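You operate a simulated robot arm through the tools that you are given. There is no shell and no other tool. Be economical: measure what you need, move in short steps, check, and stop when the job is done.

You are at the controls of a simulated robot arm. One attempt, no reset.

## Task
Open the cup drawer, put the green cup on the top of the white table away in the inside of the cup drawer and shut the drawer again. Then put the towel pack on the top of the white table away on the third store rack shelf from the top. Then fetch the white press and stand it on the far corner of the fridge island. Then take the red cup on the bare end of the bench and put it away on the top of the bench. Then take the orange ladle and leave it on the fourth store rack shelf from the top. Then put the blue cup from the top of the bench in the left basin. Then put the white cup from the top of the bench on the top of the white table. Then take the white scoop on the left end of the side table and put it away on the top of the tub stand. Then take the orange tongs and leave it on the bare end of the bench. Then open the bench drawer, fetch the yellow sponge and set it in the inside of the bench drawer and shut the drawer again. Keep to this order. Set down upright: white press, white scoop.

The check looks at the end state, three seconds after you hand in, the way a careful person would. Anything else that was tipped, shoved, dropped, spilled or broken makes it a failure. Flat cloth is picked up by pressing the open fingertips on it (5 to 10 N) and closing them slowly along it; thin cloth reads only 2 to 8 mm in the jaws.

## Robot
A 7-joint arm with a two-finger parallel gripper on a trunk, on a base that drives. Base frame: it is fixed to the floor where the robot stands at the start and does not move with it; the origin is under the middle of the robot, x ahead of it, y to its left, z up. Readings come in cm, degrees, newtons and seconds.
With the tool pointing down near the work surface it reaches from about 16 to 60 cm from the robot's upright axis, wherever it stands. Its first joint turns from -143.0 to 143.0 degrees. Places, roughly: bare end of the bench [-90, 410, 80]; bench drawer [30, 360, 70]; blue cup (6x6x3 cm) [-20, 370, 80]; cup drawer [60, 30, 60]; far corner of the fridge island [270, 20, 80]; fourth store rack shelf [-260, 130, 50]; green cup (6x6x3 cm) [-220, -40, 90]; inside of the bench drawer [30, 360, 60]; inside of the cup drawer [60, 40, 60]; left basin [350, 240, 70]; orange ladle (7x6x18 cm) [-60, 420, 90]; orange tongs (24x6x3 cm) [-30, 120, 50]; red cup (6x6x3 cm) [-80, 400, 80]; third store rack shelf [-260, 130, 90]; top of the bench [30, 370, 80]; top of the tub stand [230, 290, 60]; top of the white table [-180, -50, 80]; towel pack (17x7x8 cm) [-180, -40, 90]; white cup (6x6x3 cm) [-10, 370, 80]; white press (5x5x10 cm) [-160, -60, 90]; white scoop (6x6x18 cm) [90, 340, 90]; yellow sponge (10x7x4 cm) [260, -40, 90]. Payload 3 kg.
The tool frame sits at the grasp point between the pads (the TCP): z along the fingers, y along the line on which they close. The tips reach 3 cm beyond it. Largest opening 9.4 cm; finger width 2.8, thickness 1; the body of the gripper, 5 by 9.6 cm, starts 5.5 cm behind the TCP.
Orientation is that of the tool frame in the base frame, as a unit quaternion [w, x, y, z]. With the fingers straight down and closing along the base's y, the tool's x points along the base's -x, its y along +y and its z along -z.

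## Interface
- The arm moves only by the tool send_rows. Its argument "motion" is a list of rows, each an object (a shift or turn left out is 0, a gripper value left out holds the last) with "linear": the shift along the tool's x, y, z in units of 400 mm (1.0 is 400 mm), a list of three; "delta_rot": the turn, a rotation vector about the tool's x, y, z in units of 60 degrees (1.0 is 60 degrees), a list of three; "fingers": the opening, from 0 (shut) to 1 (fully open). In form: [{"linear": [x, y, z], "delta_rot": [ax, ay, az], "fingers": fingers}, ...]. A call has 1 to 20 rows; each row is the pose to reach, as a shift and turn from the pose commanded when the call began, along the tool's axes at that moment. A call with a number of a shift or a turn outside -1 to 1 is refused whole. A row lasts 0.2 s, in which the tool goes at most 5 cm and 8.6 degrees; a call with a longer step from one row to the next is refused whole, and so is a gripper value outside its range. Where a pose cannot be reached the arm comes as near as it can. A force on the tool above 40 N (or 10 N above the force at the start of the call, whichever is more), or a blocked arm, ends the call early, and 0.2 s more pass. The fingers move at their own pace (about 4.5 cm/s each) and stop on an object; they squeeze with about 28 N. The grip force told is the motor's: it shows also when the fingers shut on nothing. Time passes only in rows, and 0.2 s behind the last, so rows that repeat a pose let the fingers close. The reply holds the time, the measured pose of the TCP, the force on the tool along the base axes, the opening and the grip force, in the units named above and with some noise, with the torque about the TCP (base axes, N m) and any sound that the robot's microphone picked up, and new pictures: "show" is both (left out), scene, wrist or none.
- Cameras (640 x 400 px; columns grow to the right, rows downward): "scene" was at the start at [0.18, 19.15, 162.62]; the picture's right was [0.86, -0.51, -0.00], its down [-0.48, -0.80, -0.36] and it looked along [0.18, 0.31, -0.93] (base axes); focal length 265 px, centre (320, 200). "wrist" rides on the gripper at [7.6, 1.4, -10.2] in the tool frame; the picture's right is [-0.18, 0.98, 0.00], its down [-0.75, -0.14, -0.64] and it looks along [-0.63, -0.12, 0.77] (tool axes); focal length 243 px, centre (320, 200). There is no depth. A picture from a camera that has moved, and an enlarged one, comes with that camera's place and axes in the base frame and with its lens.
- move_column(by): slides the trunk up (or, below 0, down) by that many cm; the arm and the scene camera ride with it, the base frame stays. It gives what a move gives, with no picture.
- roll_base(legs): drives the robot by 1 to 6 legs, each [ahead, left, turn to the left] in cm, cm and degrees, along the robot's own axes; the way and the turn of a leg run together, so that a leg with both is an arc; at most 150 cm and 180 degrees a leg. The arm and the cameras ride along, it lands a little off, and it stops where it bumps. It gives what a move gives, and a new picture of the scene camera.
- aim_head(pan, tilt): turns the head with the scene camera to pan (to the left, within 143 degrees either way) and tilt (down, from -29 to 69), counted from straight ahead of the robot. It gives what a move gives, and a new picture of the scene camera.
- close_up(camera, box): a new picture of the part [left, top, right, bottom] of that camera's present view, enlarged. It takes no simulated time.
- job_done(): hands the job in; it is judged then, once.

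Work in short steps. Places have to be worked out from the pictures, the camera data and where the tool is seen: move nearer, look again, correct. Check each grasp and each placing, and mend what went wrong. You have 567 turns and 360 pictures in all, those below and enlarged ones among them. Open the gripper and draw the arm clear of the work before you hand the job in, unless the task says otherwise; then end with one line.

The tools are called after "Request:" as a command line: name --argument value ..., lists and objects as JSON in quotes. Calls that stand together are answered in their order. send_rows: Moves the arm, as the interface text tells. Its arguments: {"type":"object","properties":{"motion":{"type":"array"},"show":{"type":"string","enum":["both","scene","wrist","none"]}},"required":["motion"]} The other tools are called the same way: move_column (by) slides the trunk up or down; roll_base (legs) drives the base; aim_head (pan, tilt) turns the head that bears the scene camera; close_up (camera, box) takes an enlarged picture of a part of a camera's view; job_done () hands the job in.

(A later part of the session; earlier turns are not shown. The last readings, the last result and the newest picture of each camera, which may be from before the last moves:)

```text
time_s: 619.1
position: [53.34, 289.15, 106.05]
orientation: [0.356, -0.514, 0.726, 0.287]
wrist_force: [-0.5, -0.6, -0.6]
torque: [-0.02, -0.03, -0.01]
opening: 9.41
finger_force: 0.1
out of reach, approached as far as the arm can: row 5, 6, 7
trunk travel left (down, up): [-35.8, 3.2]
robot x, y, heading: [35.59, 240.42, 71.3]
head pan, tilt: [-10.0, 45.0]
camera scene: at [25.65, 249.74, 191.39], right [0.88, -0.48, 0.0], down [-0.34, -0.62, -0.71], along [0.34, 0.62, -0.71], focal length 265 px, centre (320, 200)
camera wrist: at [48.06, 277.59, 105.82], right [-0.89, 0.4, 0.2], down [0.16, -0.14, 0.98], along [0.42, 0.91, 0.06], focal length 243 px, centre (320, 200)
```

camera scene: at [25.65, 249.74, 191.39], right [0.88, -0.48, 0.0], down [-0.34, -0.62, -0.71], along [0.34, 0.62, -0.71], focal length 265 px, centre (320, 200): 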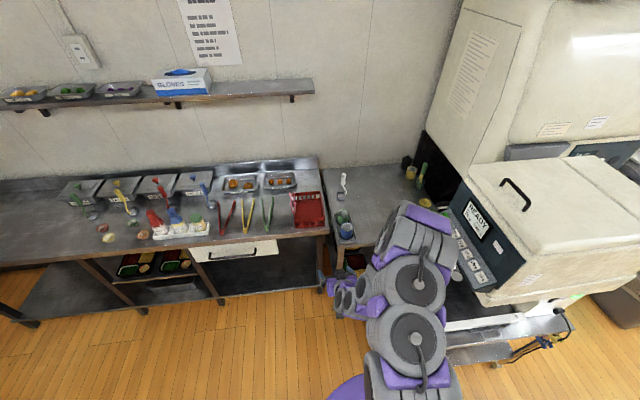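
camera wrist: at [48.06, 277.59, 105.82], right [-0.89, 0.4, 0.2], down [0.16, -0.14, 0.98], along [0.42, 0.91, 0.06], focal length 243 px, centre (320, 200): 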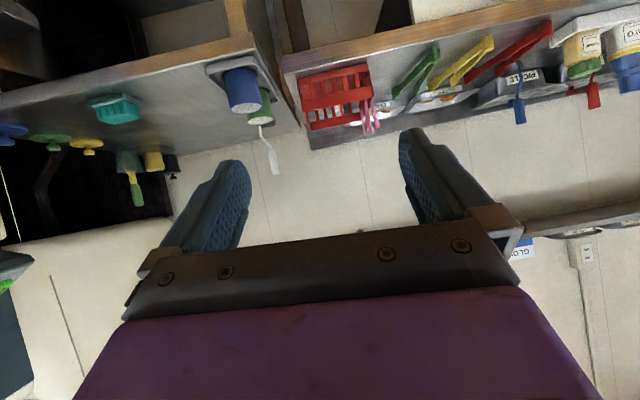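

Scoop at ≈(89.3,339.4), with two cans (tops ≈92) in front of it. I steepen the pitch to 50° and roll forward.

Request:
send_rows --motion '[{"linear": [0, 0, 0], "delta_rot": [0, 0.12, 0]}, {"linear": [0, 0, 0], "delta_rot": [0, 0.24, 0]}]' --show "none"

Request:
roll_base --legs '[[45, 0, -1]]'

Request:
send_rows --motion '[{"linear": [0, 0, 0]}, {"linear": [0, 0, 0]}, {"linear": [0, 0, 0]}]' --show "wrist"

```text
time_s: 619.7
position: [52.93, 289.38, 106.03]
orientation: [0.26, -0.546, 0.766, 0.218]
wrist_force: [-0.1, 1.0, 0.1]
torque: [-0.02, 0.01, -0.06]
opening: 9.39
finger_force: 0.1
trunk travel left (down, up): [-35.8, 3.2]
robot x, y, heading: [35.48, 240.07, 71.4]
head pan, tilt: [-10.0, 45.0]
```

```text
time_s: 622.4
position: [69.01, 331.9, 105.98]
orientation: [0.264, -0.54, 0.77, 0.217]
wrist_force: [-0.4, 0.1, 0.5]
torque: [0.01, -0.01, 0.05]
opening: 9.41
finger_force: 0.2
trunk travel left (down, up): [-35.8, 3.2]
robot x, y, heading: [50.12, 283.87, 70.5]
head pan, tilt: [-10.0, 45.0]
camera scene: at [40.39, 293.15, 191.36], right [0.87, -0.5, 0.0], down [-0.35, -0.62, -0.71], along [0.35, 0.61, -0.71], focal length 265 px, centre (320, 200)
```

scene: 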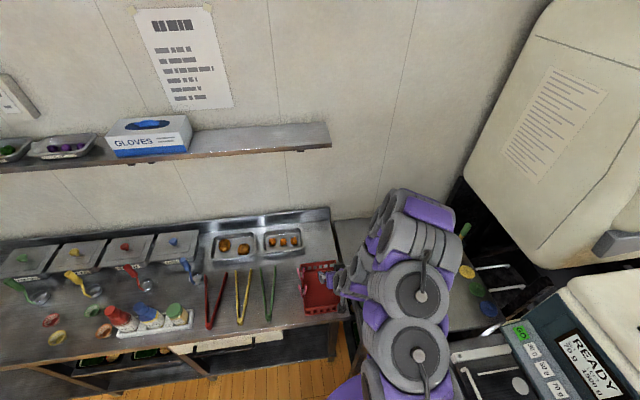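

```text
time_s: 623.2
position: [68.94, 331.87, 105.99]
orientation: [0.263, -0.54, 0.769, 0.218]
wrist_force: [-0.4, -0.6, 0.2]
torque: [-0.02, -0.01, -0.02]
opening: 9.39
finger_force: 0.0
trunk travel left (down, up): [-35.8, 3.2]
robot x, y, heading: [50.48, 283.33, 70.3]
head pan, tilt: [-10.0, 45.0]
camera wrist: at [63.78, 320.57, 109.03], right [-0.88, 0.45, 0.17], down [0.23, 0.1, 0.97], along [0.42, 0.89, -0.19], focal length 243 px, centre (320, 200)
```

wrist: 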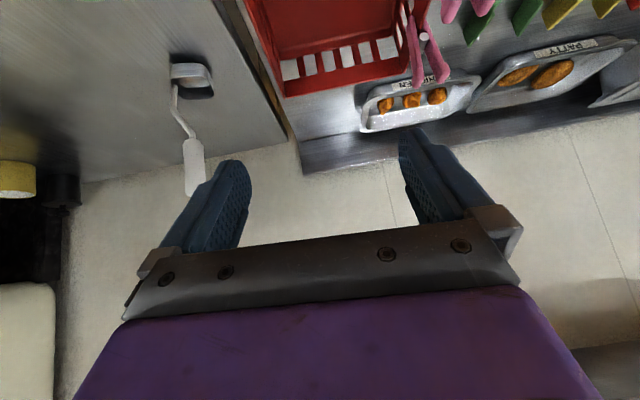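

Handle grip at (89.3,339.8), z 93–100. Move to a stand-off 9 cm before it.

Request:
send_rows --motion '[{"linear": [0.003, -0.1, 0.02]}, {"linear": [0.007, -0.19, 0.06]}, {"linear": [0.011, -0.28, 0.11]}, {"linear": [0.014, -0.36, 0.165]}, {"linear": [0.018, -0.426, 0.2175]}, {"linear": [0.018, -0.426, 0.2175]}]' --show "wrist"

```text
time_s: 624.6
position: [86.54, 330.92, 97.92]
orientation: [0.264, -0.539, 0.77, 0.218]
wrist_force: [-0.2, -0.1, -0.2]
torque: [0.02, -0.01, 0.0]
opening: 9.4
finger_force: 0.1
trunk travel left (down, up): [-35.8, 3.2]
robot x, y, heading: [50.61, 283.72, 70.4]
head pan, tilt: [-10.0, 45.0]
camera wrist: at [81.41, 319.7, 101.09], right [-0.88, 0.45, 0.17], down [0.23, 0.1, 0.97], along [0.42, 0.89, -0.19], focal length 243 px, centre (320, 200)
```

wrist: 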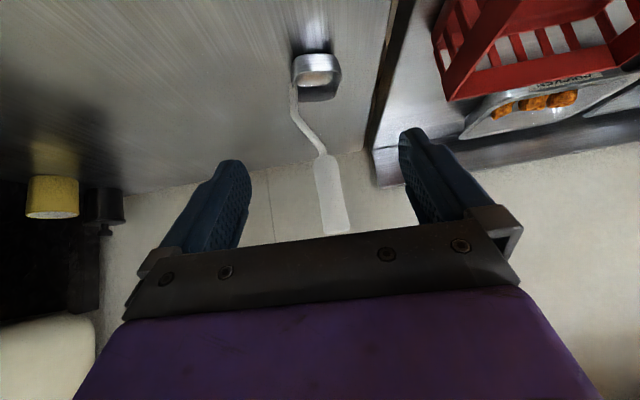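

Handle lies between the fingers' line. Advance and close.

Request:
send_rows --motion '[{"linear": [-0.039, 0.001, 0.044]}, {"linear": [-0.078, 0.002, 0.088]}, {"linear": [-0.117, 0.003, 0.132]}, {"linear": [-0.156, 0.004, 0.176]}, {"linear": [-0.156, 0.004, 0.176], "fingers": 0.4}, {"linear": [-0.156, 0.004, 0.176], "fingers": 0}, {"linear": [-0.156, 0.004, 0.176], "fingers": 0}, {"linear": [-0.156, 0.004, 0.176], "fingers": 0}, {"linear": [-0.156, 0.004, 0.176], "fingers": 0}, {"linear": [-0.156, 0.004, 0.176], "fingers": 0}]' --show "wrist"

```text
time_s: 626.8
position: [89.14, 339.92, 96.63]
orientation: [0.263, -0.54, 0.769, 0.218]
wrist_force: [-0.2, 0.7, 0.7]
torque: [-0.03, 0.0, -0.01]
opening: 2.67
finger_force: 28.4
trunk travel left (down, up): [-35.8, 3.2]
robot x, y, heading: [50.52, 283.9, 70.3]
head pan, tilt: [-10.0, 45.0]
camera wrist: at [83.99, 328.71, 99.75], right [-0.88, 0.45, 0.17], down [0.23, 0.1, 0.97], along [0.42, 0.89, -0.19], focal length 243 px, centre (320, 200)
```

wrist: 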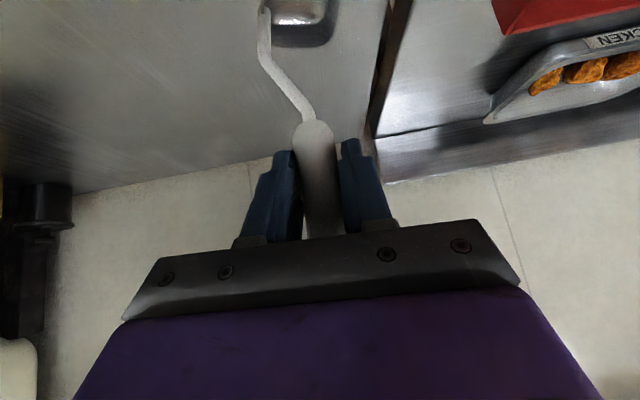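

Gripped. Lift, then back away.

Request:
move_column --by 3

Request:
send_rows --motion '[{"linear": [-0.04, 0.003, -0.05]}, {"linear": [-0.08, 0.006, -0.1]}, {"linear": [-0.128, 0.01, -0.153]}, {"linear": [-0.128, 0.01, -0.153]}]' --show "wrist"

```text
time_s: 627.6
position: [89.23, 339.92, 99.6]
orientation: [0.262, -0.54, 0.769, 0.218]
wrist_force: [1.1, 0.2, -1.1]
torque: [-0.03, 0.0, -0.02]
opening: 2.7
finger_force: 28.5
trunk travel left (down, up): [-38.8, 0.2]
robot x, y, heading: [50.1, 283.58, 70.2]
head pan, tilt: [-10.0, 45.0]
```

```text
time_s: 628.6
position: [89.14, 339.74, 107.59]
orientation: [0.264, -0.539, 0.77, 0.217]
wrist_force: [-0.6, 0.0, -1.9]
torque: [0.0, 0.0, 0.02]
opening: 2.69
finger_force: 28.3
trunk travel left (down, up): [-38.8, 0.2]
robot x, y, heading: [50.36, 283.39, 70.4]
head pan, tilt: [-10.0, 45.0]
camera wrist: at [83.94, 328.62, 110.62], right [-0.88, 0.45, 0.17], down [0.23, 0.1, 0.97], along [0.42, 0.89, -0.19], focal length 243 px, centre (320, 200)
```

wrist: 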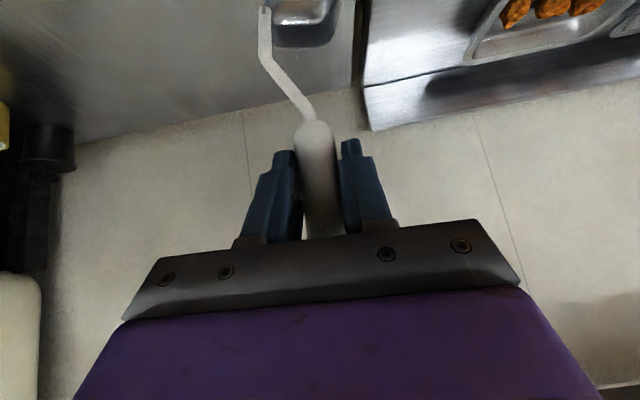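

Raise 7 cm more to clear the cans, then move left slightly before backing out.

Request:
send_rows --motion '[{"linear": [-0.04, 0.003, -0.05]}, {"linear": [-0.08, 0.006, -0.1]}, {"linear": [-0.112, 0.009, -0.134]}]' --show "none"

Request:
roll_base --legs '[[-66, 0, 0]]'

```text
time_s: 629.4
position: [89.07, 340.01, 114.72]
orientation: [0.264, -0.539, 0.77, 0.218]
wrist_force: [-0.2, 0.2, -2.2]
torque: [0.01, -0.01, 0.01]
opening: 2.68
finger_force: 27.9
trunk travel left (down, up): [-38.8, 0.2]
robot x, y, heading: [50.55, 283.75, 70.3]
head pan, tilt: [-10.0, 45.0]
```

```text
time_s: 633.1
position: [66.77, 277.57, 114.72]
orientation: [0.264, -0.538, 0.77, 0.217]
wrist_force: [0.2, -0.7, -1.1]
torque: [-0.02, -0.02, 0.01]
opening: 2.67
finger_force: 27.6
trunk travel left (down, up): [-38.8, 0.2]
robot x, y, heading: [28.18, 220.96, 70.4]
head pan, tilt: [-10.0, 45.0]
camera scene: at [18.33, 230.52, 194.38], right [0.87, -0.5, 0.0], down [-0.35, -0.62, -0.71], along [0.35, 0.61, -0.71], focal length 265 px, centre (320, 200)
```

scene: 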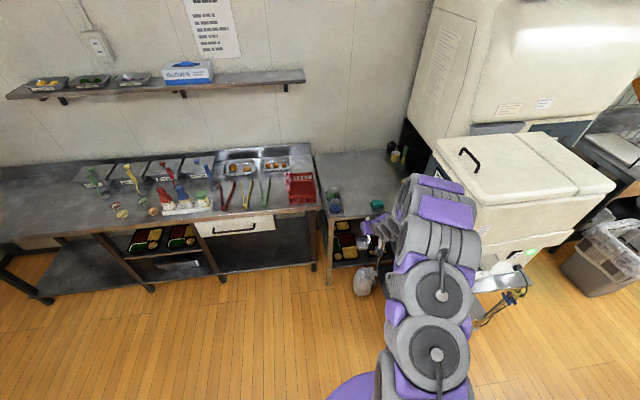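

Retract the arm 24 cm so that it clears the rice machine while driving right.

Request:
send_rows --motion '[{"linear": [0.068, 0.001, -0.057]}, {"linear": [0.137, 0.003, -0.114]}, {"linear": [0.205, 0.004, -0.171]}, {"linear": [0.274, 0.005, -0.229]}, {"linear": [0.342, 0.007, -0.286]}, {"linear": [0.41, 0.008, -0.343]}, {"linear": [0.46, 0.009, -0.384]}]' --show "scene"

```text
time_s: 634.7
position: [59.81, 257.35, 114.95]
orientation: [0.261, -0.54, 0.769, 0.222]
wrist_force: [0.7, -0.5, -1.3]
torque: [-0.01, 0.04, 0.02]
opening: 2.7
finger_force: 28.1
out of reach, approached as far as the arm can: row 6, 7
trunk travel left (down, up): [-38.8, 0.2]
robot x, y, heading: [27.93, 221.11, 70.4]
head pan, tilt: [-10.0, 45.0]
camera scene: at [18.57, 230.2, 194.41], right [0.87, -0.5, 0.0], down [-0.35, -0.61, -0.71], along [0.35, 0.61, -0.71], focal length 265 px, centre (320, 200)
```

scene: 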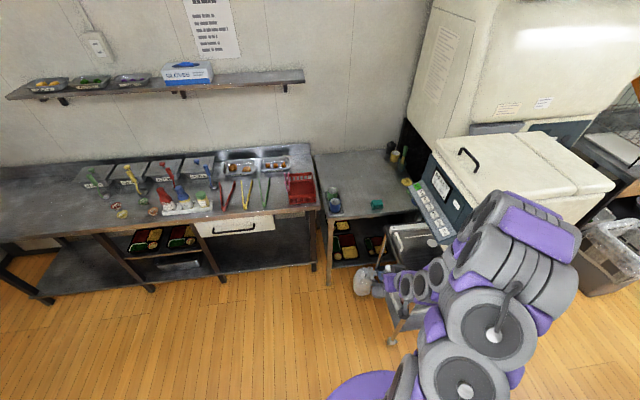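

Clear now. Drive right to the tub stand, then forward partway and look.

Request:
roll_base --legs '[[-6, 0, 0], [0, -150, 0], [25, 0, 0]]'

Request:
aim_head --pan 5 --tilt 50

```text
time_s: 644.0
position: [203.72, 227.01, 114.91]
orientation: [0.259, -0.545, 0.766, 0.224]
wrist_force: [0.1, 0.6, -0.6]
torque: [0.0, 0.02, 0.0]
opening: 2.68
finger_force: 27.8
trunk travel left (down, up): [-38.8, 0.2]
robot x, y, heading: [171.82, 190.37, 70.7]
head pan, tilt: [-10.0, 45.0]
camera scene: at [162.74, 199.38, 194.4], right [0.87, -0.49, 0.0], down [-0.35, -0.62, -0.71], along [0.34, 0.62, -0.71], focal length 265 px, centre (320, 200)
```

scene: 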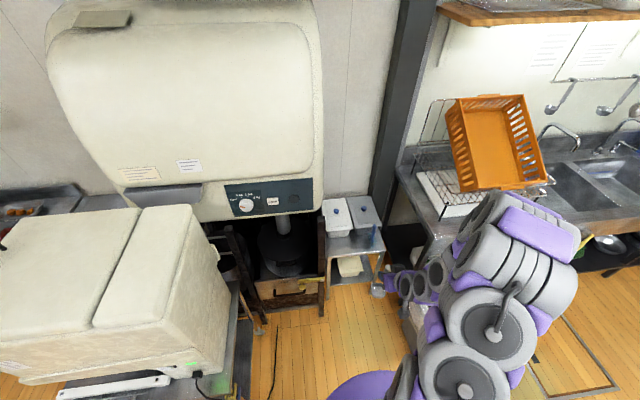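

```text
time_s: 644.7
position: [203.36, 226.85, 114.96]
orientation: [0.26, -0.545, 0.765, 0.223]
wrist_force: [-0.1, -0.3, -0.7]
torque: [-0.02, 0.01, 0.03]
opening: 2.7
finger_force: 27.4
trunk travel left (down, up): [-38.8, 0.2]
robot x, y, heading: [172.54, 190.62, 70.9]
head pan, tilt: [5.0, 50.0]
camera scene: at [160.4, 199.74, 193.7], right [0.97, -0.24, 0.0], down [-0.19, -0.74, -0.64], along [0.16, 0.62, -0.77], focal length 265 px, centre (320, 200)
```

scene: 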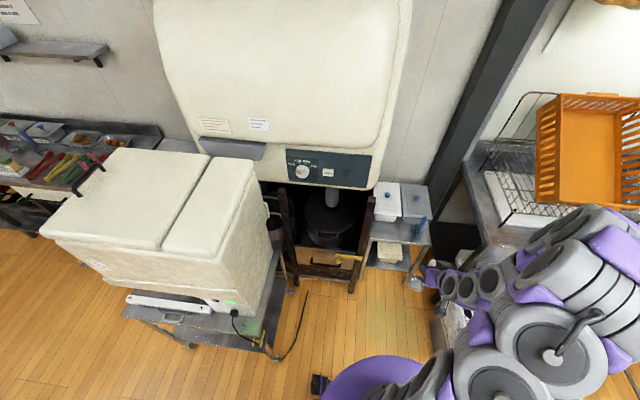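

Request:
close_up --camera "scene" --box '[330, 160, 490, 300]'

```text
2.86 times, centred on (410, 230) of scene
camera zoom: at [160.4, 199.74, 193.7], right [0.97, -0.24, 0.0], down [-0.19, -0.74, -0.64], along [0.16, 0.62, -0.77], focal length 757 px, centre (63, 114)
```

zoom: 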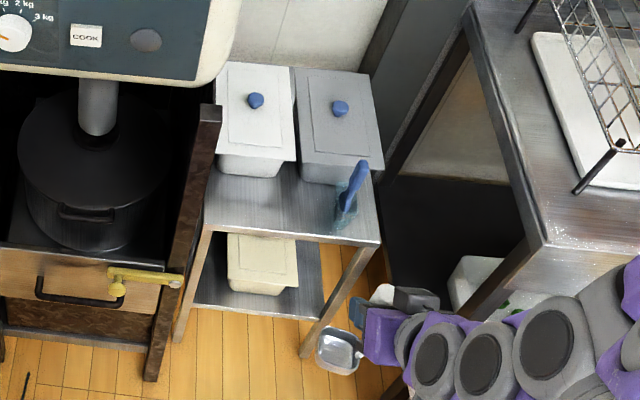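

Free front strip of the stand: target r≈114, n≈333.5. My tool is already at r=113.6. Lower the trunk and roll ahead 42 cm.

Request:
move_column --by -32

Request:
roll_base --legs '[[40, 0, -0.7]]'

Request:
send_rows --motion '[{"linear": [0, 0, 0]}, {"linear": [0, 0, 0]}, {"linear": [0, 0, 0]}]' --show "wrist"

```text
time_s: 647.9
position: [203.33, 226.81, 82.96]
orientation: [0.26, -0.545, 0.765, 0.224]
wrist_force: [0.3, 0.0, -1.3]
torque: [-0.06, 0.01, 0.0]
opening: 2.69
finger_force: 28.1
trunk travel left (down, up): [-6.8, 32.2]
robot x, y, heading: [172.1, 190.26, 70.7]
head pan, tilt: [5.0, 50.0]
```

```text
time_s: 650.4
position: [216.99, 263.88, 82.86]
orientation: [0.262, -0.539, 0.769, 0.221]
wrist_force: [0.4, 0.1, -1.5]
torque: [-0.02, -0.02, 0.0]
opening: 2.7
finger_force: 27.1
trunk travel left (down, up): [-6.8, 32.2]
robot x, y, heading: [185.67, 227.61, 70.3]
head pan, tilt: [5.0, 50.0]
camera scene: at [173.69, 237.31, 161.7], right [0.97, -0.26, 0.0], down [-0.2, -0.74, -0.64], along [0.16, 0.62, -0.77], focal length 265 px, centre (320, 200)
```

scene: 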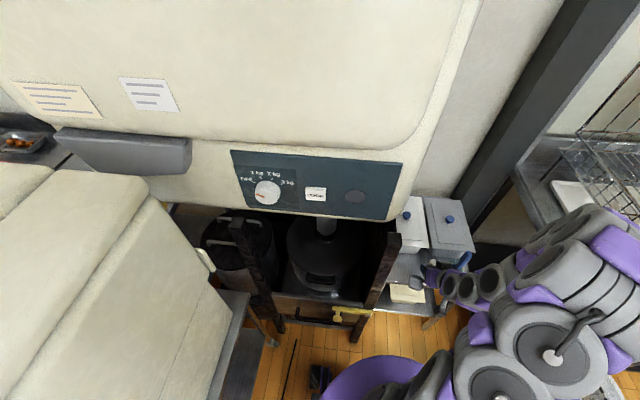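

```text
time_s: 651.2
position: [216.94, 263.83, 83.04]
orientation: [0.262, -0.539, 0.769, 0.222]
wrist_force: [0.2, -0.2, 0.0]
torque: [0.01, -0.01, -0.03]
opening: 2.7
finger_force: 28.2
trunk travel left (down, up): [-6.8, 32.2]
robot x, y, heading: [185.8, 227.61, 70.1]
head pan, tilt: [5.0, 50.0]
camera wrist: at [211.79, 252.5, 86.05], right [-0.88, 0.45, 0.17], down [0.24, 0.09, 0.97], along [0.42, 0.89, -0.19], focal length 243 px, centre (320, 200)
```

wrist: 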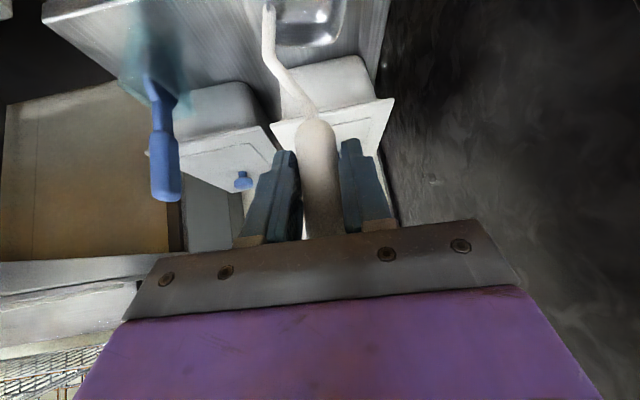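

Blue scoop's base line confirms n≈332. Extend 10 cm ahead and lower.

Request:
send_rows --motion '[{"linear": [-0.066, -0.001, 0.055]}, {"linear": [-0.132, -0.002, 0.11]}, {"linear": [-0.1975, -0.004, 0.1645]}, {"linear": [-0.1975, -0.004, 0.1645]}]' --show "none"

Request:
move_column --by -5

Request:
send_rows --motion '[{"linear": [0, 0, 0]}]' --show "wrist"

```text
time_s: 652.2
position: [220.23, 273.55, 83.09]
orientation: [0.263, -0.539, 0.769, 0.222]
wrist_force: [0.3, 0.0, -1.3]
torque: [0.02, 0.0, -0.01]
opening: 2.67
finger_force: 27.5
trunk travel left (down, up): [-6.8, 32.2]
robot x, y, heading: [185.91, 227.6, 70.4]
head pan, tilt: [5.0, 50.0]
```

```text
time_s: 653.1
position: [220.31, 273.55, 78.12]
orientation: [0.262, -0.539, 0.769, 0.221]
wrist_force: [0.4, 0.2, -1.0]
torque: [-0.04, 0.01, 0.0]
opening: 2.68
finger_force: 28.5
trunk travel left (down, up): [-1.8, 37.2]
robot x, y, heading: [185.14, 227.62, 70.1]
head pan, tilt: [5.0, 50.0]
```

```text
time_s: 653.5
position: [220.31, 273.64, 77.96]
orientation: [0.263, -0.539, 0.769, 0.221]
wrist_force: [0.3, -0.3, -1.6]
torque: [-0.07, 0.0, 0.03]
opening: 2.65
finger_force: 27.8
trunk travel left (down, up): [-1.8, 37.2]
robot x, y, heading: [185.69, 227.47, 70.1]
head pan, tilt: [5.0, 50.0]
camera wrist: at [215.11, 262.37, 81.05], right [-0.88, 0.45, 0.17], down [0.24, 0.09, 0.97], along [0.42, 0.89, -0.19], focal length 243 px, centre (320, 200)
```

wrist: 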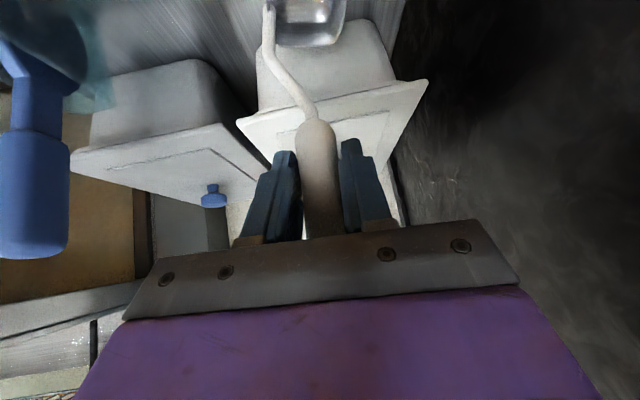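

Lower in small steps until contact.

Request:
move_column --by -1.7

Request:
send_rows --motion '[{"linear": [0.016, 0, 0.0191]}, {"linear": [0.024, 0, 0.0287]}]' --show "none"

Request:
send_rows --motion '[{"linear": [0.008, 0, 0.0096]}]' --show "none"

Request:
send_rows --motion '[{"linear": [0.008, 0, 0.0096]}]' --show "none"

```text
time_s: 654.1
position: [220.35, 273.59, 76.3]
orientation: [0.263, -0.539, 0.769, 0.222]
wrist_force: [0.0, -0.1, -0.9]
torque: [-0.01, 0.0, 0.01]
opening: 2.67
finger_force: 27.7
trunk travel left (down, up): [-0.1, 38.9]
robot x, y, heading: [185.29, 227.7, 70.2]
head pan, tilt: [5.0, 50.0]
```

```text
time_s: 654.7
position: [220.25, 273.66, 74.82]
orientation: [0.263, -0.539, 0.769, 0.222]
wrist_force: [-1.3, -0.1, -1.7]
torque: [-0.01, -0.03, 0.02]
opening: 2.68
finger_force: 28.1
trunk travel left (down, up): [-0.1, 38.9]
robot x, y, heading: [185.34, 227.79, 70.0]
head pan, tilt: [5.0, 50.0]
```

```text
time_s: 655.1
position: [220.21, 273.63, 74.76]
orientation: [0.266, -0.539, 0.768, 0.222]
wrist_force: [-0.5, -3.2, 29.3]
torque: [-0.23, -0.07, -0.02]
opening: 2.67
finger_force: 28.3
trunk travel left (down, up): [-0.1, 38.9]
robot x, y, heading: [185.51, 227.25, 70.1]
head pan, tilt: [5.0, 50.0]
```

```text
time_s: 655.5
position: [220.38, 273.73, 74.71]
orientation: [0.27, -0.539, 0.766, 0.223]
wrist_force: [-1.6, -0.6, 23.5]
torque: [0.23, 0.05, 0.02]
opening: 2.7
finger_force: 28.1
trunk travel left (down, up): [-0.1, 38.9]
robot x, y, heading: [185.42, 227.75, 70.2]
head pan, tilt: [5.0, 50.0]
stopped in row 1: the force on the tool passed its limit at 43 N (the readings are from after the stop); the commanded pose is now the measured one
```

Contact at z≈74.8. Ease up, release, check.

Request:
send_rows --motion '[{"linear": [-0.005, 0, -0.006]}, {"linear": [-0.005, 0, -0.006], "fingers": 0.45}, {"linear": [-0.005, 0, -0.006], "fingers": 0.6}, {"linear": [-0.005, 0, -0.006], "fingers": 0.7}, {"linear": [-0.005, 0, -0.006], "fingers": 0.7}]' --show "wrist"

```text
time_s: 656.7
position: [220.32, 273.83, 74.62]
orientation: [0.266, -0.539, 0.768, 0.222]
wrist_force: [-0.8, -0.1, 0.0]
torque: [-0.01, -0.01, 0.0]
opening: 6.58
finger_force: 0.1
trunk travel left (down, up): [-0.1, 38.9]
robot x, y, heading: [185.16, 227.66, 70.0]
head pan, tilt: [5.0, 50.0]
camera wrist: at [215.12, 262.53, 77.65], right [-0.88, 0.45, 0.17], down [0.23, 0.09, 0.97], along [0.42, 0.89, -0.18], focal length 243 px, centre (320, 200)
```

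wrist: 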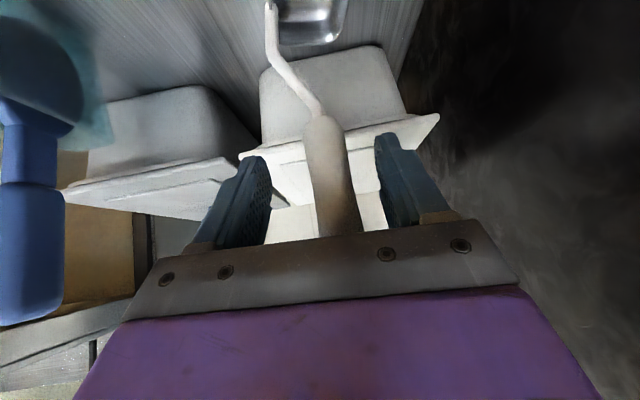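

It stands. Withdraw with the arm, then roll back.

Request:
send_rows --motion '[{"linear": [0.048, 0.001, -0.04]}, {"linear": [0.096, 0.002, -0.08]}, {"linear": [0.144, 0.003, -0.12]}, {"linear": [0.192, 0.004, -0.16]}]' --show "wrist"

```text
time_s: 657.7
position: [216.99, 264.38, 74.6]
orientation: [0.266, -0.539, 0.767, 0.222]
wrist_force: [0.5, 0.1, 0.6]
torque: [0.0, 0.03, -0.02]
opening: 6.57
finger_force: 0.1
trunk travel left (down, up): [-0.1, 38.9]
robot x, y, heading: [185.56, 227.64, 70.2]
head pan, tilt: [5.0, 50.0]
camera wrist: at [211.86, 253.07, 77.54], right [-0.88, 0.45, 0.17], down [0.23, 0.09, 0.97], along [0.42, 0.89, -0.18], focal length 243 px, centre (320, 200)
```

wrist: 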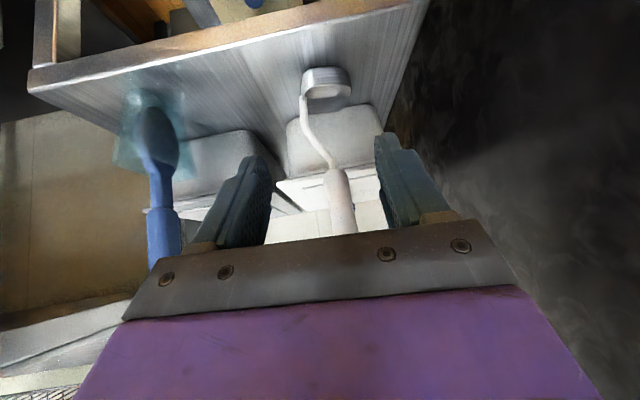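

Scoop stands on the tub stand. Next the orange tongs near (-30,120,50). Raise, tool down, and drive back left to look at the island's left end.

Request:
roll_base --legs '[[-68, 0, 0]]'

Request:
move_column --by 34

Request:
send_rows --motion '[{"linear": [0.02, 0, 0], "delta_rot": [0, 0.14, 0], "fingers": 1}, {"delta_rot": [0, 0.28, 0]}, {"delta_rot": [0, 0.42, 0]}, {"delta_rot": [0, 0.56, 0]}, {"delta_rot": [0, 0.7, 0]}, {"delta_rot": [0, 0.83, 0]}]' --show "none"

Request:
roll_base --legs '[[0, 150, 0], [0, 100, 0], [0, 0, -90]]'

```text
time_s: 661.4
position: [193.89, 200.7, 74.66]
orientation: [0.264, -0.546, 0.762, 0.225]
wrist_force: [-0.2, 0.3, 0.3]
torque: [0.02, -0.02, -0.02]
opening: 6.57
finger_force: 0.1
trunk travel left (down, up): [-0.1, 38.9]
robot x, y, heading: [163.11, 163.34, 71.1]
head pan, tilt: [5.0, 50.0]
camera scene: at [150.99, 172.8, 155.0], right [0.97, -0.24, 0.0], down [-0.18, -0.74, -0.64], along [0.15, 0.62, -0.77], focal length 265 px, centre (320, 200)
```

scene: 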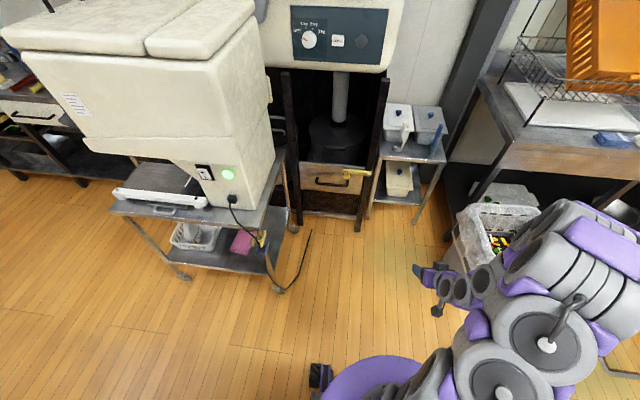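

```text
time_s: 664.8
position: [194.05, 200.67, 108.74]
orientation: [0.265, -0.546, 0.763, 0.225]
wrist_force: [0.4, 0.1, -0.3]
torque: [0.0, -0.02, 0.0]
opening: 6.59
finger_force: 0.0
trunk travel left (down, up): [-34.1, 4.9]
robot x, y, heading: [162.9, 163.39, 71.4]
head pan, tilt: [5.0, 50.0]
```

```text
time_s: 666.1
position: [193.71, 200.85, 108.62]
orientation: [-0.081, -0.59, 0.803, -0.026]
wrist_force: [0.1, 0.6, 0.2]
torque: [-0.02, -0.01, -0.01]
opening: 9.4
finger_force: 0.1
trunk travel left (down, up): [-34.1, 4.9]
robot x, y, heading: [162.97, 163.08, 71.3]
head pan, tilt: [5.0, 50.0]
```

```text
time_s: 682.1
position: [-35.59, 208.47, 108.76]
orientation: [-0.076, 0.131, 0.988, 0.037]
wrist_force: [-0.7, 0.1, 0.9]
torque: [0.03, 0.0, 0.0]
opening: 9.41
finger_force: 0.0
trunk travel left (down, up): [-34.1, 4.9]
robot x, y, heading: [-74.58, 237.88, -16.7]
head pan, tilt: [5.0, 50.0]
camera scene: at [-64.97, 250.34, 188.99], right [-0.2, -0.98, 0.0], down [-0.75, 0.15, -0.64], along [0.63, -0.13, -0.77], focal length 265 px, centre (320, 200)
```

scene: 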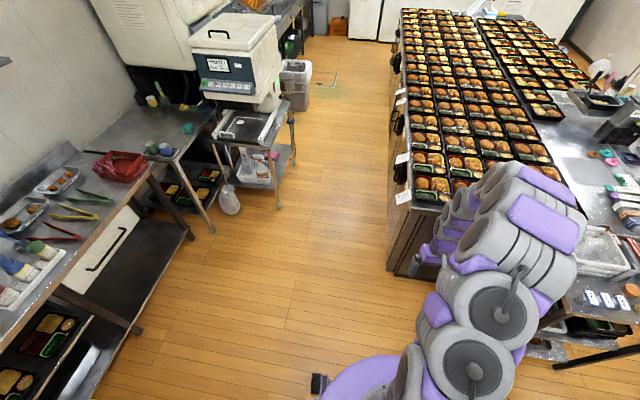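

Look toward the tongs' location.

Request:
aim_head --pan -60 --tilt 48

```text
time_s: 683.5
position: [-35.82, 208.55, 108.85]
orientation: [-0.074, 0.132, 0.988, 0.037]
wrist_force: [-0.3, -0.2, -0.4]
torque: [-0.03, 0.0, -0.01]
opening: 9.37
finger_force: 0.1
trunk travel left (down, up): [-34.1, 4.9]
robot x, y, heading: [-74.4, 237.53, -16.6]
head pan, tilt: [-60.0, 48.0]
camera scene: at [-70.69, 244.16, 189.27], right [-0.97, -0.23, 0.0], down [-0.17, 0.72, -0.67], along [0.15, -0.65, -0.74], focal length 265 px, centre (320, 200)
```

scene: 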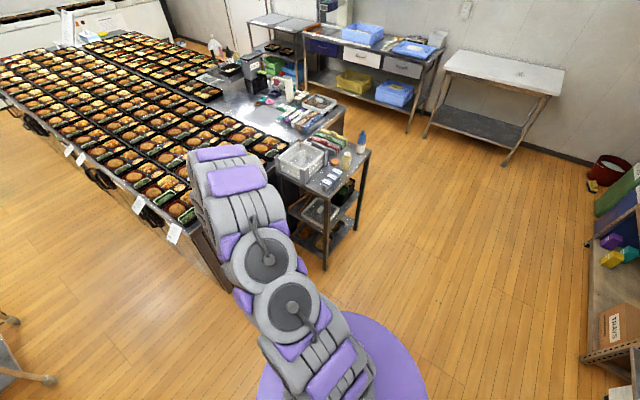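

Request:
close_up --camera "scene" --box '[255, 125, 395, 275]'

```text
2.67 times, centred on (325, 200) of scene
camera zoom: at [-70.69, 244.16, 189.27], right [-0.97, -0.23, 0.0], down [-0.17, 0.72, -0.67], along [0.15, -0.65, -0.74], focal length 706 px, centre (307, 200)
```

zoom: 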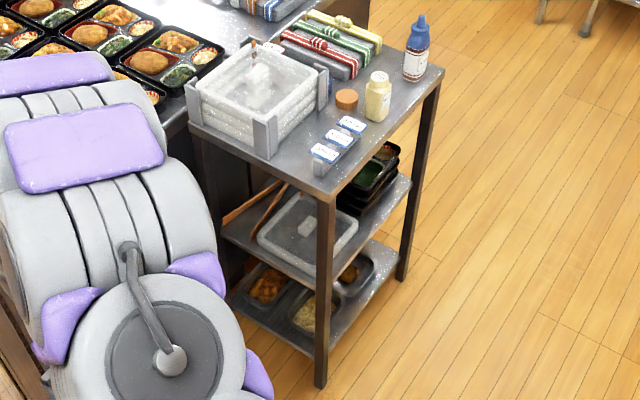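

Tongs lie on the cart's middle shelf beside the island. I turn to face the cart end and pitch the tool forward.

Request:
roll_base --legs '[[0, 0, -93.4], [0, 52, 0]]'

Request:
send_rows --motion '[{"delta_rot": [0, 0, 0]}, {"delta_rot": [0, -0.14, 0]}, {"delta_rot": [0, -0.28, 0]}, {"delta_rot": [0, -0.42, 0]}, {"delta_rot": [0, -0.56, 0]}, {"delta_rot": [0, -0.7, 0]}, {"delta_rot": [0, -0.84, 0]}, {"delta_rot": [0, -0.98, 0]}]' --show "none"

Request:
aim_head --pan -5 --tilt 50

```text
time_s: 690.5
position: [-57.01, 183.94, 108.63]
orientation: [-0.021, 0.803, 0.59, 0.083]
wrist_force: [-0.9, 0.4, -1.5]
torque: [-0.04, -0.01, 0.0]
opening: 9.39
finger_force: 0.0
trunk travel left (down, up): [-34.1, 4.9]
robot x, y, heading: [-25.22, 220.91, -108.7]
head pan, tilt: [-60.0, 48.0]
camera scene: at [-20.77, 217.91, 189.33], right [-0.19, 0.98, 0.0], down [0.74, 0.14, -0.66], along [-0.65, -0.13, -0.75], focal length 265 px, centre (320, 200)
```

scene: 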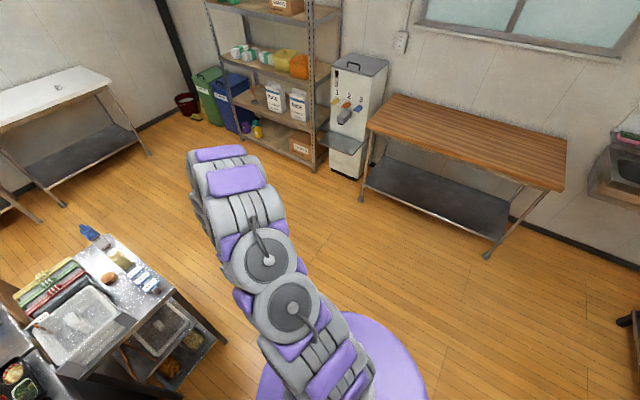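

```text
time_s: 692.3
position: [-57.26, 180.89, 111.9]
orientation: [0.269, 0.739, 0.524, -0.326]
wrist_force: [-1.0, 0.1, 0.6]
torque: [0.0, -0.02, 0.01]
opening: 9.38
finger_force: 0.0
out of reach, approached as far as the arm can: row 8
trunk travel left (down, up): [-34.1, 4.9]
robot x, y, heading: [-25.0, 220.67, -109.1]
head pan, tilt: [-60.0, 48.0]
```

```text
time_s: 693.5
position: [-56.43, 180.56, 111.93]
orientation: [0.267, 0.739, 0.527, -0.325]
wrist_force: [0.4, 0.0, 0.1]
torque: [0.03, -0.01, -0.01]
opening: 9.37
finger_force: 0.0
trunk travel left (down, up): [-34.1, 4.9]
robot x, y, heading: [-24.99, 220.5, -108.6]
head pan, tilt: [-5.0, 50.0]
camera scene: at [-13.95, 211.76, 188.97], right [-0.92, 0.4, 0.0], down [0.31, 0.7, -0.64], along [-0.26, -0.59, -0.77], focal length 265 px, centre (320, 200)
```

scene: 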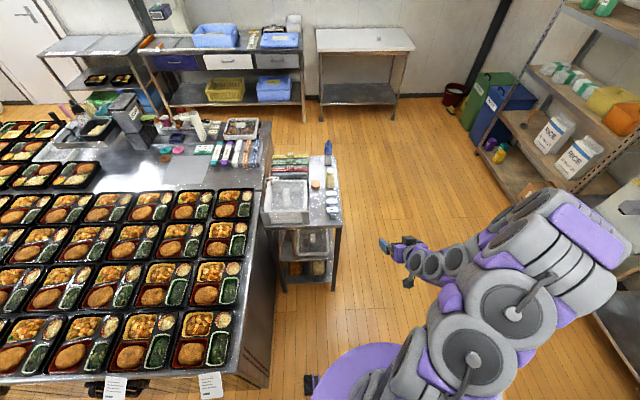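

Request:
close_up --camera "scene" --box '[250, 170, 370, 300]'

Request:
close_up --camera "wrist" --box '[0, 0, 640, 240]'

```text
3.08 times, centred on (310, 235) of scene
camera zoom: at [-13.95, 211.76, 188.97], right [-0.92, 0.4, 0.0], down [0.31, 0.7, -0.64], along [-0.26, -0.59, -0.77], focal length 815 px, centre (351, 92)
```

zoom: 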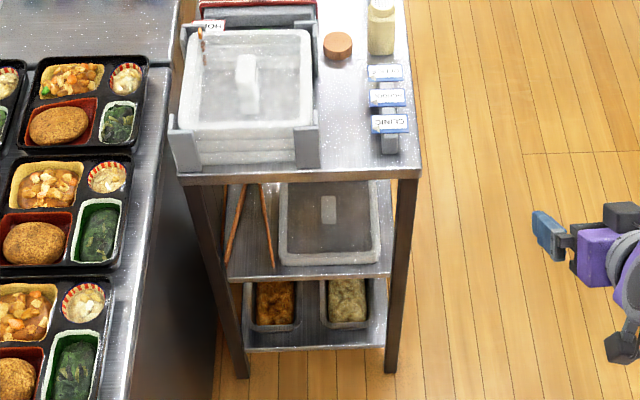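

```text
1.00 times, centred on (320, 120) of wrist (not enlarged: the box is as wide or as high as the picture)
camera zoom: at [-51.32, 192.45, 112.88], right [0.89, -0.41, 0.19], down [-0.18, 0.06, 0.98], along [-0.41, -0.91, -0.02], focal length 243 px, centre (320, 280)
```

zoom: 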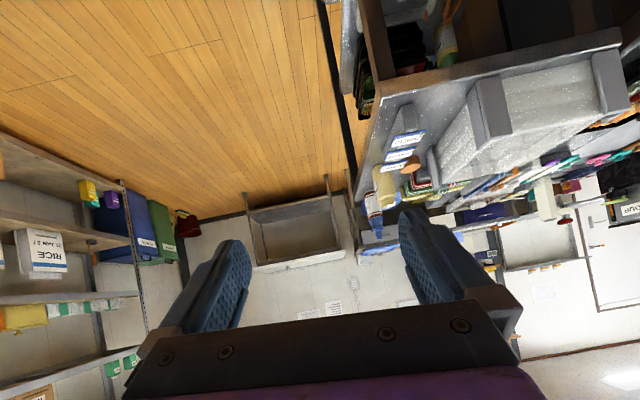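

The tongs' open ends face me; I'll grip across both legs at n≈108 with a slightly angled approach. First set heading -97°, move in, and lower.

Request:
roll_base --legs '[[0, 0, 11.6], [12, 0, 0]]'

Request:
move_column --by -34

Request:
send_rows --motion '[{"linear": [0, 0, 0]}]' --show "both"

```text
time_s: 695.5
position: [-49.61, 163.42, 111.84]
orientation: [0.299, 0.682, 0.599, -0.296]
wrist_force: [0.5, 0.6, -0.8]
torque: [0.03, 0.01, 0.0]
opening: 9.4
finger_force: 0.1
trunk travel left (down, up): [-34.1, 4.9]
robot x, y, heading: [-26.87, 209.61, -97.1]
head pan, tilt: [-5.0, 50.0]
camera scene: at [-14.34, 202.66, 189.0], right [-0.98, 0.21, 0.0], down [0.16, 0.75, -0.64], along [-0.13, -0.63, -0.77], focal length 265 px, centre (320, 200)
```

scene: 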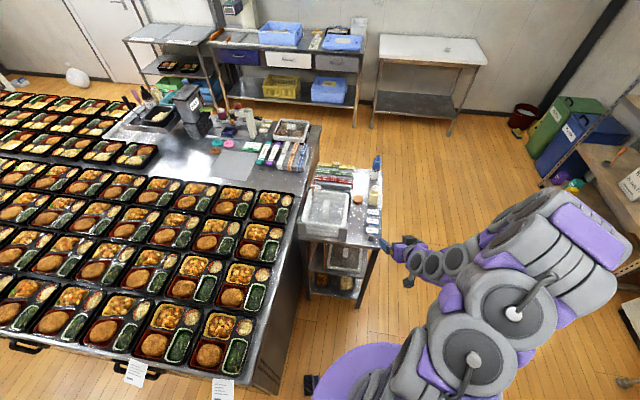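

```text
time_s: 698.8
position: [-49.58, 163.64, 77.89]
orientation: [0.3, 0.681, 0.599, -0.297]
wrist_force: [-0.2, 0.0, -1.0]
torque: [-0.03, 0.01, -0.01]
opening: 9.39
finger_force: 0.1
trunk travel left (down, up): [-0.1, 38.9]
robot x, y, heading: [-26.56, 209.28, -97.0]
head pan, tilt: [-5.0, 50.0]
```

```text
time_s: 699.2
position: [-49.5, 163.59, 78.03]
orientation: [0.299, 0.682, 0.598, -0.297]
wrist_force: [0.1, -0.3, 0.3]
torque: [0.0, -0.02, 0.02]
opening: 9.38
finger_force: 0.1
trunk travel left (down, up): [-0.1, 38.9]
robot x, y, heading: [-26.77, 209.18, -97.0]
head pan, tilt: [-5.0, 50.0]
camera scene: at [-14.21, 202.82, 155.0], right [-0.98, 0.21, 0.0], down [0.16, 0.75, -0.64], along [-0.13, -0.63, -0.77], focal length 265 px, centre (320, 200)
camera wrist: at [-46.8, 176.29, 78.88], right [0.96, -0.22, 0.19], down [-0.19, 0.02, 0.98], along [-0.22, -0.98, -0.02], focal length 243 px, centre (320, 200)
```

scene: 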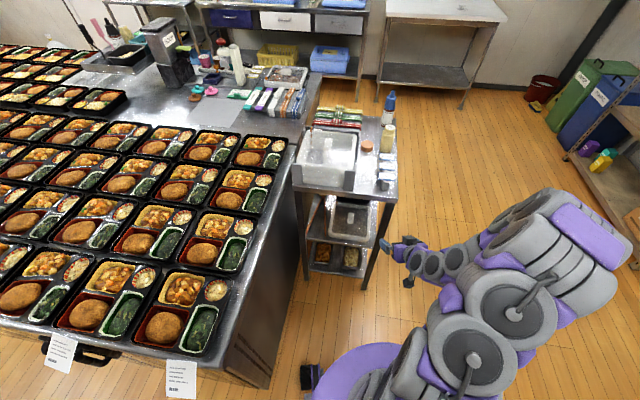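
wrist: 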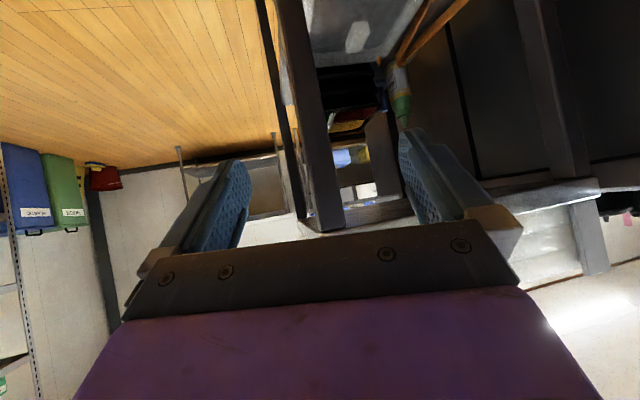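

Move the tool down and to the right-hand approach line, pitch 50°, then look.

Request:
send_rows --motion '[{"linear": [0.048, 0.08, 0.071], "delta_rot": [0, 0.03, 0]}, {"linear": [0.096, 0.16, 0.143], "delta_rot": [0, 0.06, 0]}, {"linear": [0.144, 0.24, 0.214], "delta_rot": [0, 0.09, 0]}, {"linear": [0.191, 0.32, 0.286], "delta_rot": [0, 0.11, 0]}, {"linear": [0.239, 0.4, 0.357], "delta_rot": [0, 0.13, 0]}, {"linear": [0.287, 0.48, 0.429], "delta_rot": [0, 0.15, 0]}, {"linear": [0.335, 0.56, 0.5], "delta_rot": [0, 0.17, 0]}, {"linear": [0.335, 0.56, 0.5], "delta_rot": [0, 0.17, 0]}]' --show "wrist"

```text
time_s: 701.0
position: [-26.58, 154.15, 55.85]
orientation: [0.245, 0.704, 0.623, -0.235]
wrist_force: [-0.1, -0.2, -0.1]
torque: [0.0, 0.01, 0.01]
opening: 9.39
finger_force: 0.0
trunk travel left (down, up): [-0.1, 38.9]
robot x, y, heading: [-27.1, 209.49, -97.0]
head pan, tilt: [-5.0, 50.0]
camera wrist: at [-24.14, 166.53, 59.13], right [0.96, -0.24, 0.17], down [-0.21, -0.15, 0.97], along [-0.21, -0.96, -0.2], focal length 243 px, centre (320, 200)
```

wrist: 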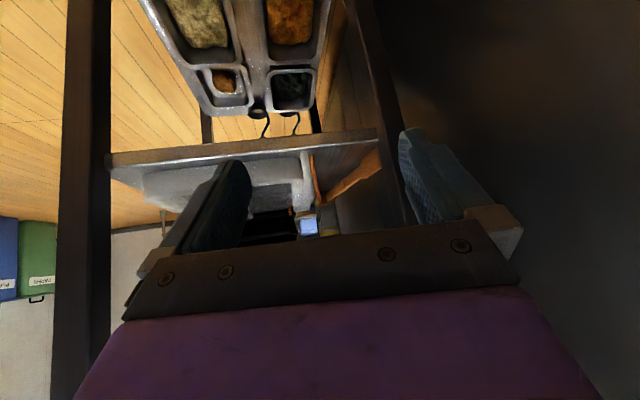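

Close-up of the tongs from the wrist.

Request:
close_up --camera "wrist" --box '[220, 120, 420, 245]'

```text
3.20 times, centred on (320, 182) of wrist
camera zoom: at [-24.14, 166.53, 59.13], right [0.96, -0.24, 0.17], down [-0.21, -0.15, 0.97], along [-0.21, -0.96, -0.2], focal length 776 px, centre (320, 256)
```

zoom: 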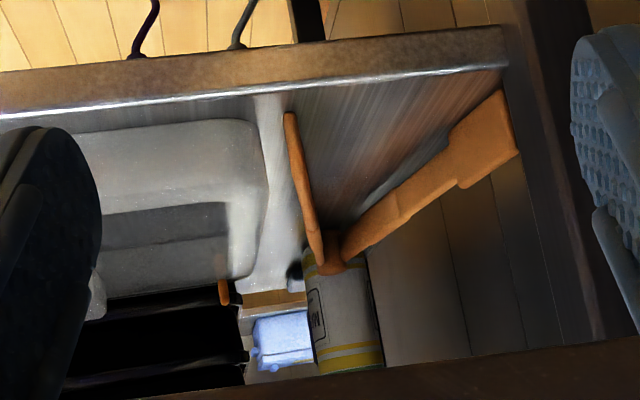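

Geometry is clear: hinge ≈(r -70.5, n 93.5), tips n≈117.5, shelf z≈46.5. I set the stand-off with a 10° approach angle, z 50, opening 7.4.

Request:
send_rows --motion '[{"linear": [0.018, 0.009, 0.08], "delta_rot": [0.041, -0.003, 0.049], "fingers": 0.79}, {"linear": [0.036, 0.0175, 0.161], "delta_rot": [0.082, -0.007, 0.098]}, {"linear": [0.036, 0.0175, 0.161], "delta_rot": [0.082, -0.007, 0.098]}]' --show "wrist"

```text
time_s: 701.8
position: [-26.15, 151.45, 50.29]
orientation: [0.229, 0.744, 0.575, -0.252]
wrist_force: [0.1, -0.1, 0.3]
torque: [0.02, 0.0, -0.02]
opening: 7.44
finger_force: 0.0
trunk travel left (down, up): [-0.1, 38.9]
robot x, y, heading: [-26.61, 209.69, -97.2]
head pan, tilt: [-5.0, 50.0]
camera wrist: at [-21.86, 163.25, 53.33], right [0.91, -0.37, 0.17], down [-0.23, -0.12, 0.97], along [-0.34, -0.92, -0.19], focal length 243 px, centre (320, 200)
```

wrist: 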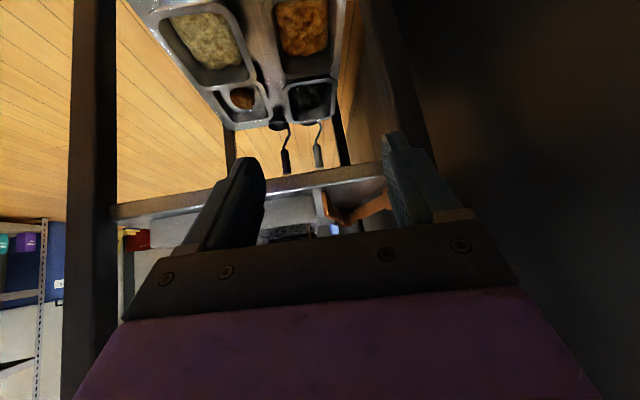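

Advance two thirds of the way and check.

Request:
send_rows --motion '[{"linear": [-0.075, 0.006, 0.065]}, {"linear": [-0.15, 0.0124, 0.131]}, {"linear": [-0.225, 0.0186, 0.196]}, {"linear": [-0.3, 0.0248, 0.261]}, {"linear": [-0.36, 0.03, 0.314]}]' --show "wrist"

```text
time_s: 702.7
position: [-27.53, 140.58, 49.89]
orientation: [0.225, 0.747, 0.575, -0.248]
wrist_force: [4.0, 17.4, 18.4]
torque: [0.4, 0.85, -0.8]
opening: 7.43
finger_force: 0.1
trunk travel left (down, up): [-0.1, 38.9]
robot x, y, heading: [-26.88, 209.34, -96.9]
head pan, tilt: [-5.0, 50.0]
stopped in row 4: the force on the tool passed its limit at 114 N (the readings are from after the stop); the commanded pose is now the measured one
camera wrist: at [-23.41, 152.49, 53.09], right [0.91, -0.37, 0.16], down [-0.23, -0.13, 0.96], along [-0.34, -0.92, -0.21], focal length 243 px, centre (320, 200)
```

wrist: 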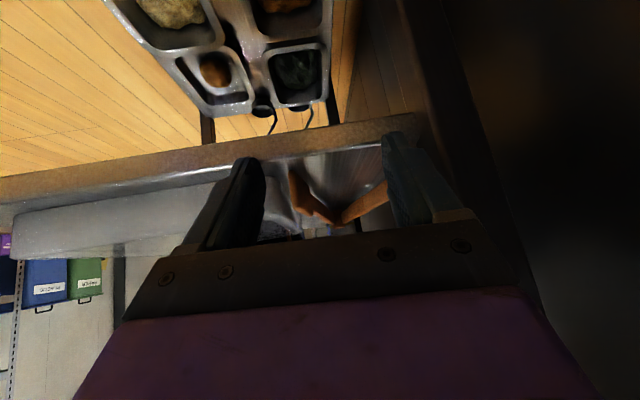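

The lower finger corners touched the shelf edge. Back off 2 cm, raise 1.7 cm and advance again gently.

Request:
send_rows --motion '[{"linear": [0.0375, -0.003, -0.0327]}, {"linear": [0.0105, -0.001, -0.065]}]' --show "none"

Request:
send_rows --motion '[{"linear": [-0.05, 0.004, 0.0436]}, {"linear": [-0.1, 0.008, 0.087]}, {"linear": [-0.15, 0.0124, 0.131]}]' --show "wrist"

```text
time_s: 703.3
position: [-27.34, 142.39, 51.35]
orientation: [0.225, 0.747, 0.575, -0.248]
wrist_force: [0.5, 0.8, 0.5]
torque: [0.03, 0.02, 0.02]
opening: 7.42
finger_force: 0.1
trunk travel left (down, up): [-0.1, 38.9]
robot x, y, heading: [-26.7, 209.14, -97.0]
head pan, tilt: [-5.0, 50.0]
```

```text
time_s: 704.1
position: [-28.82, 134.37, 51.14]
orientation: [0.224, 0.746, 0.576, -0.248]
wrist_force: [-0.3, 0.0, -0.1]
torque: [0.0, 0.02, -0.01]
opening: 7.42
finger_force: 0.0
trunk travel left (down, up): [-0.1, 38.9]
robot x, y, heading: [-26.41, 209.14, -97.0]
head pan, tilt: [-5.0, 50.0]
camera wrist: at [-24.62, 146.32, 54.52], right [0.91, -0.37, 0.17], down [-0.23, -0.13, 0.96], along [-0.34, -0.92, -0.21], focal length 243 px, centre (320, 200)
```

wrist: 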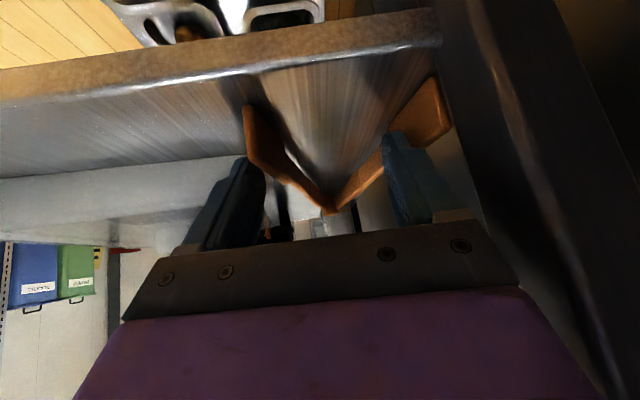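

The V's legs coincide with the finger line here, so I raise 2.6 cm, advance over the legs to n≈106 with 8.4 cm opening, then check before descending.

Request:
send_rows --motion '[{"linear": [-0.0415, 0.003, -0.05]}, {"linear": [-0.0415, 0.003, -0.05], "fingers": 0.9}, {"linear": [-0.109, 0.008, 0.007]}, {"linear": [-0.1765, 0.013, 0.063]}, {"linear": [-0.244, 0.018, 0.12]}, {"linear": [-0.244, 0.018, 0.12]}]' --show "wrist"

```text
time_s: 705.5
position: [-28.27, 126.67, 56.64]
orientation: [0.225, 0.747, 0.575, -0.249]
wrist_force: [-0.6, 0.2, 0.0]
torque: [-0.01, 0.03, 0.02]
opening: 8.49
finger_force: 0.0
out of reach, approached as far as the arm can: row 4, 5, 6
trunk travel left (down, up): [-0.1, 38.9]
robot x, y, heading: [-26.62, 209.41, -97.1]
head pan, tilt: [-5.0, 50.0]
camera wrist: at [-24.2, 138.46, 59.91], right [0.91, -0.37, 0.16], down [-0.23, -0.13, 0.96], along [-0.34, -0.92, -0.2], focal length 243 px, centre (320, 200)
```

wrist: 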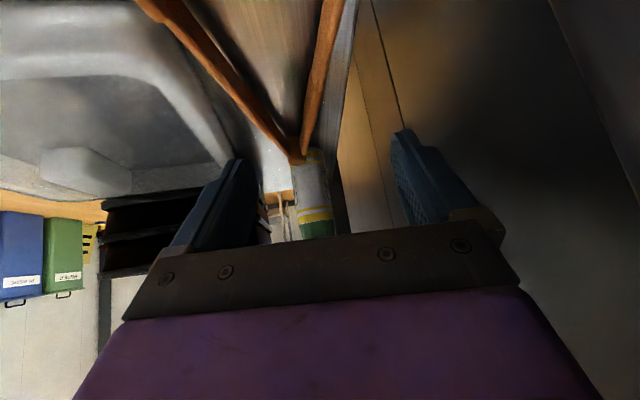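

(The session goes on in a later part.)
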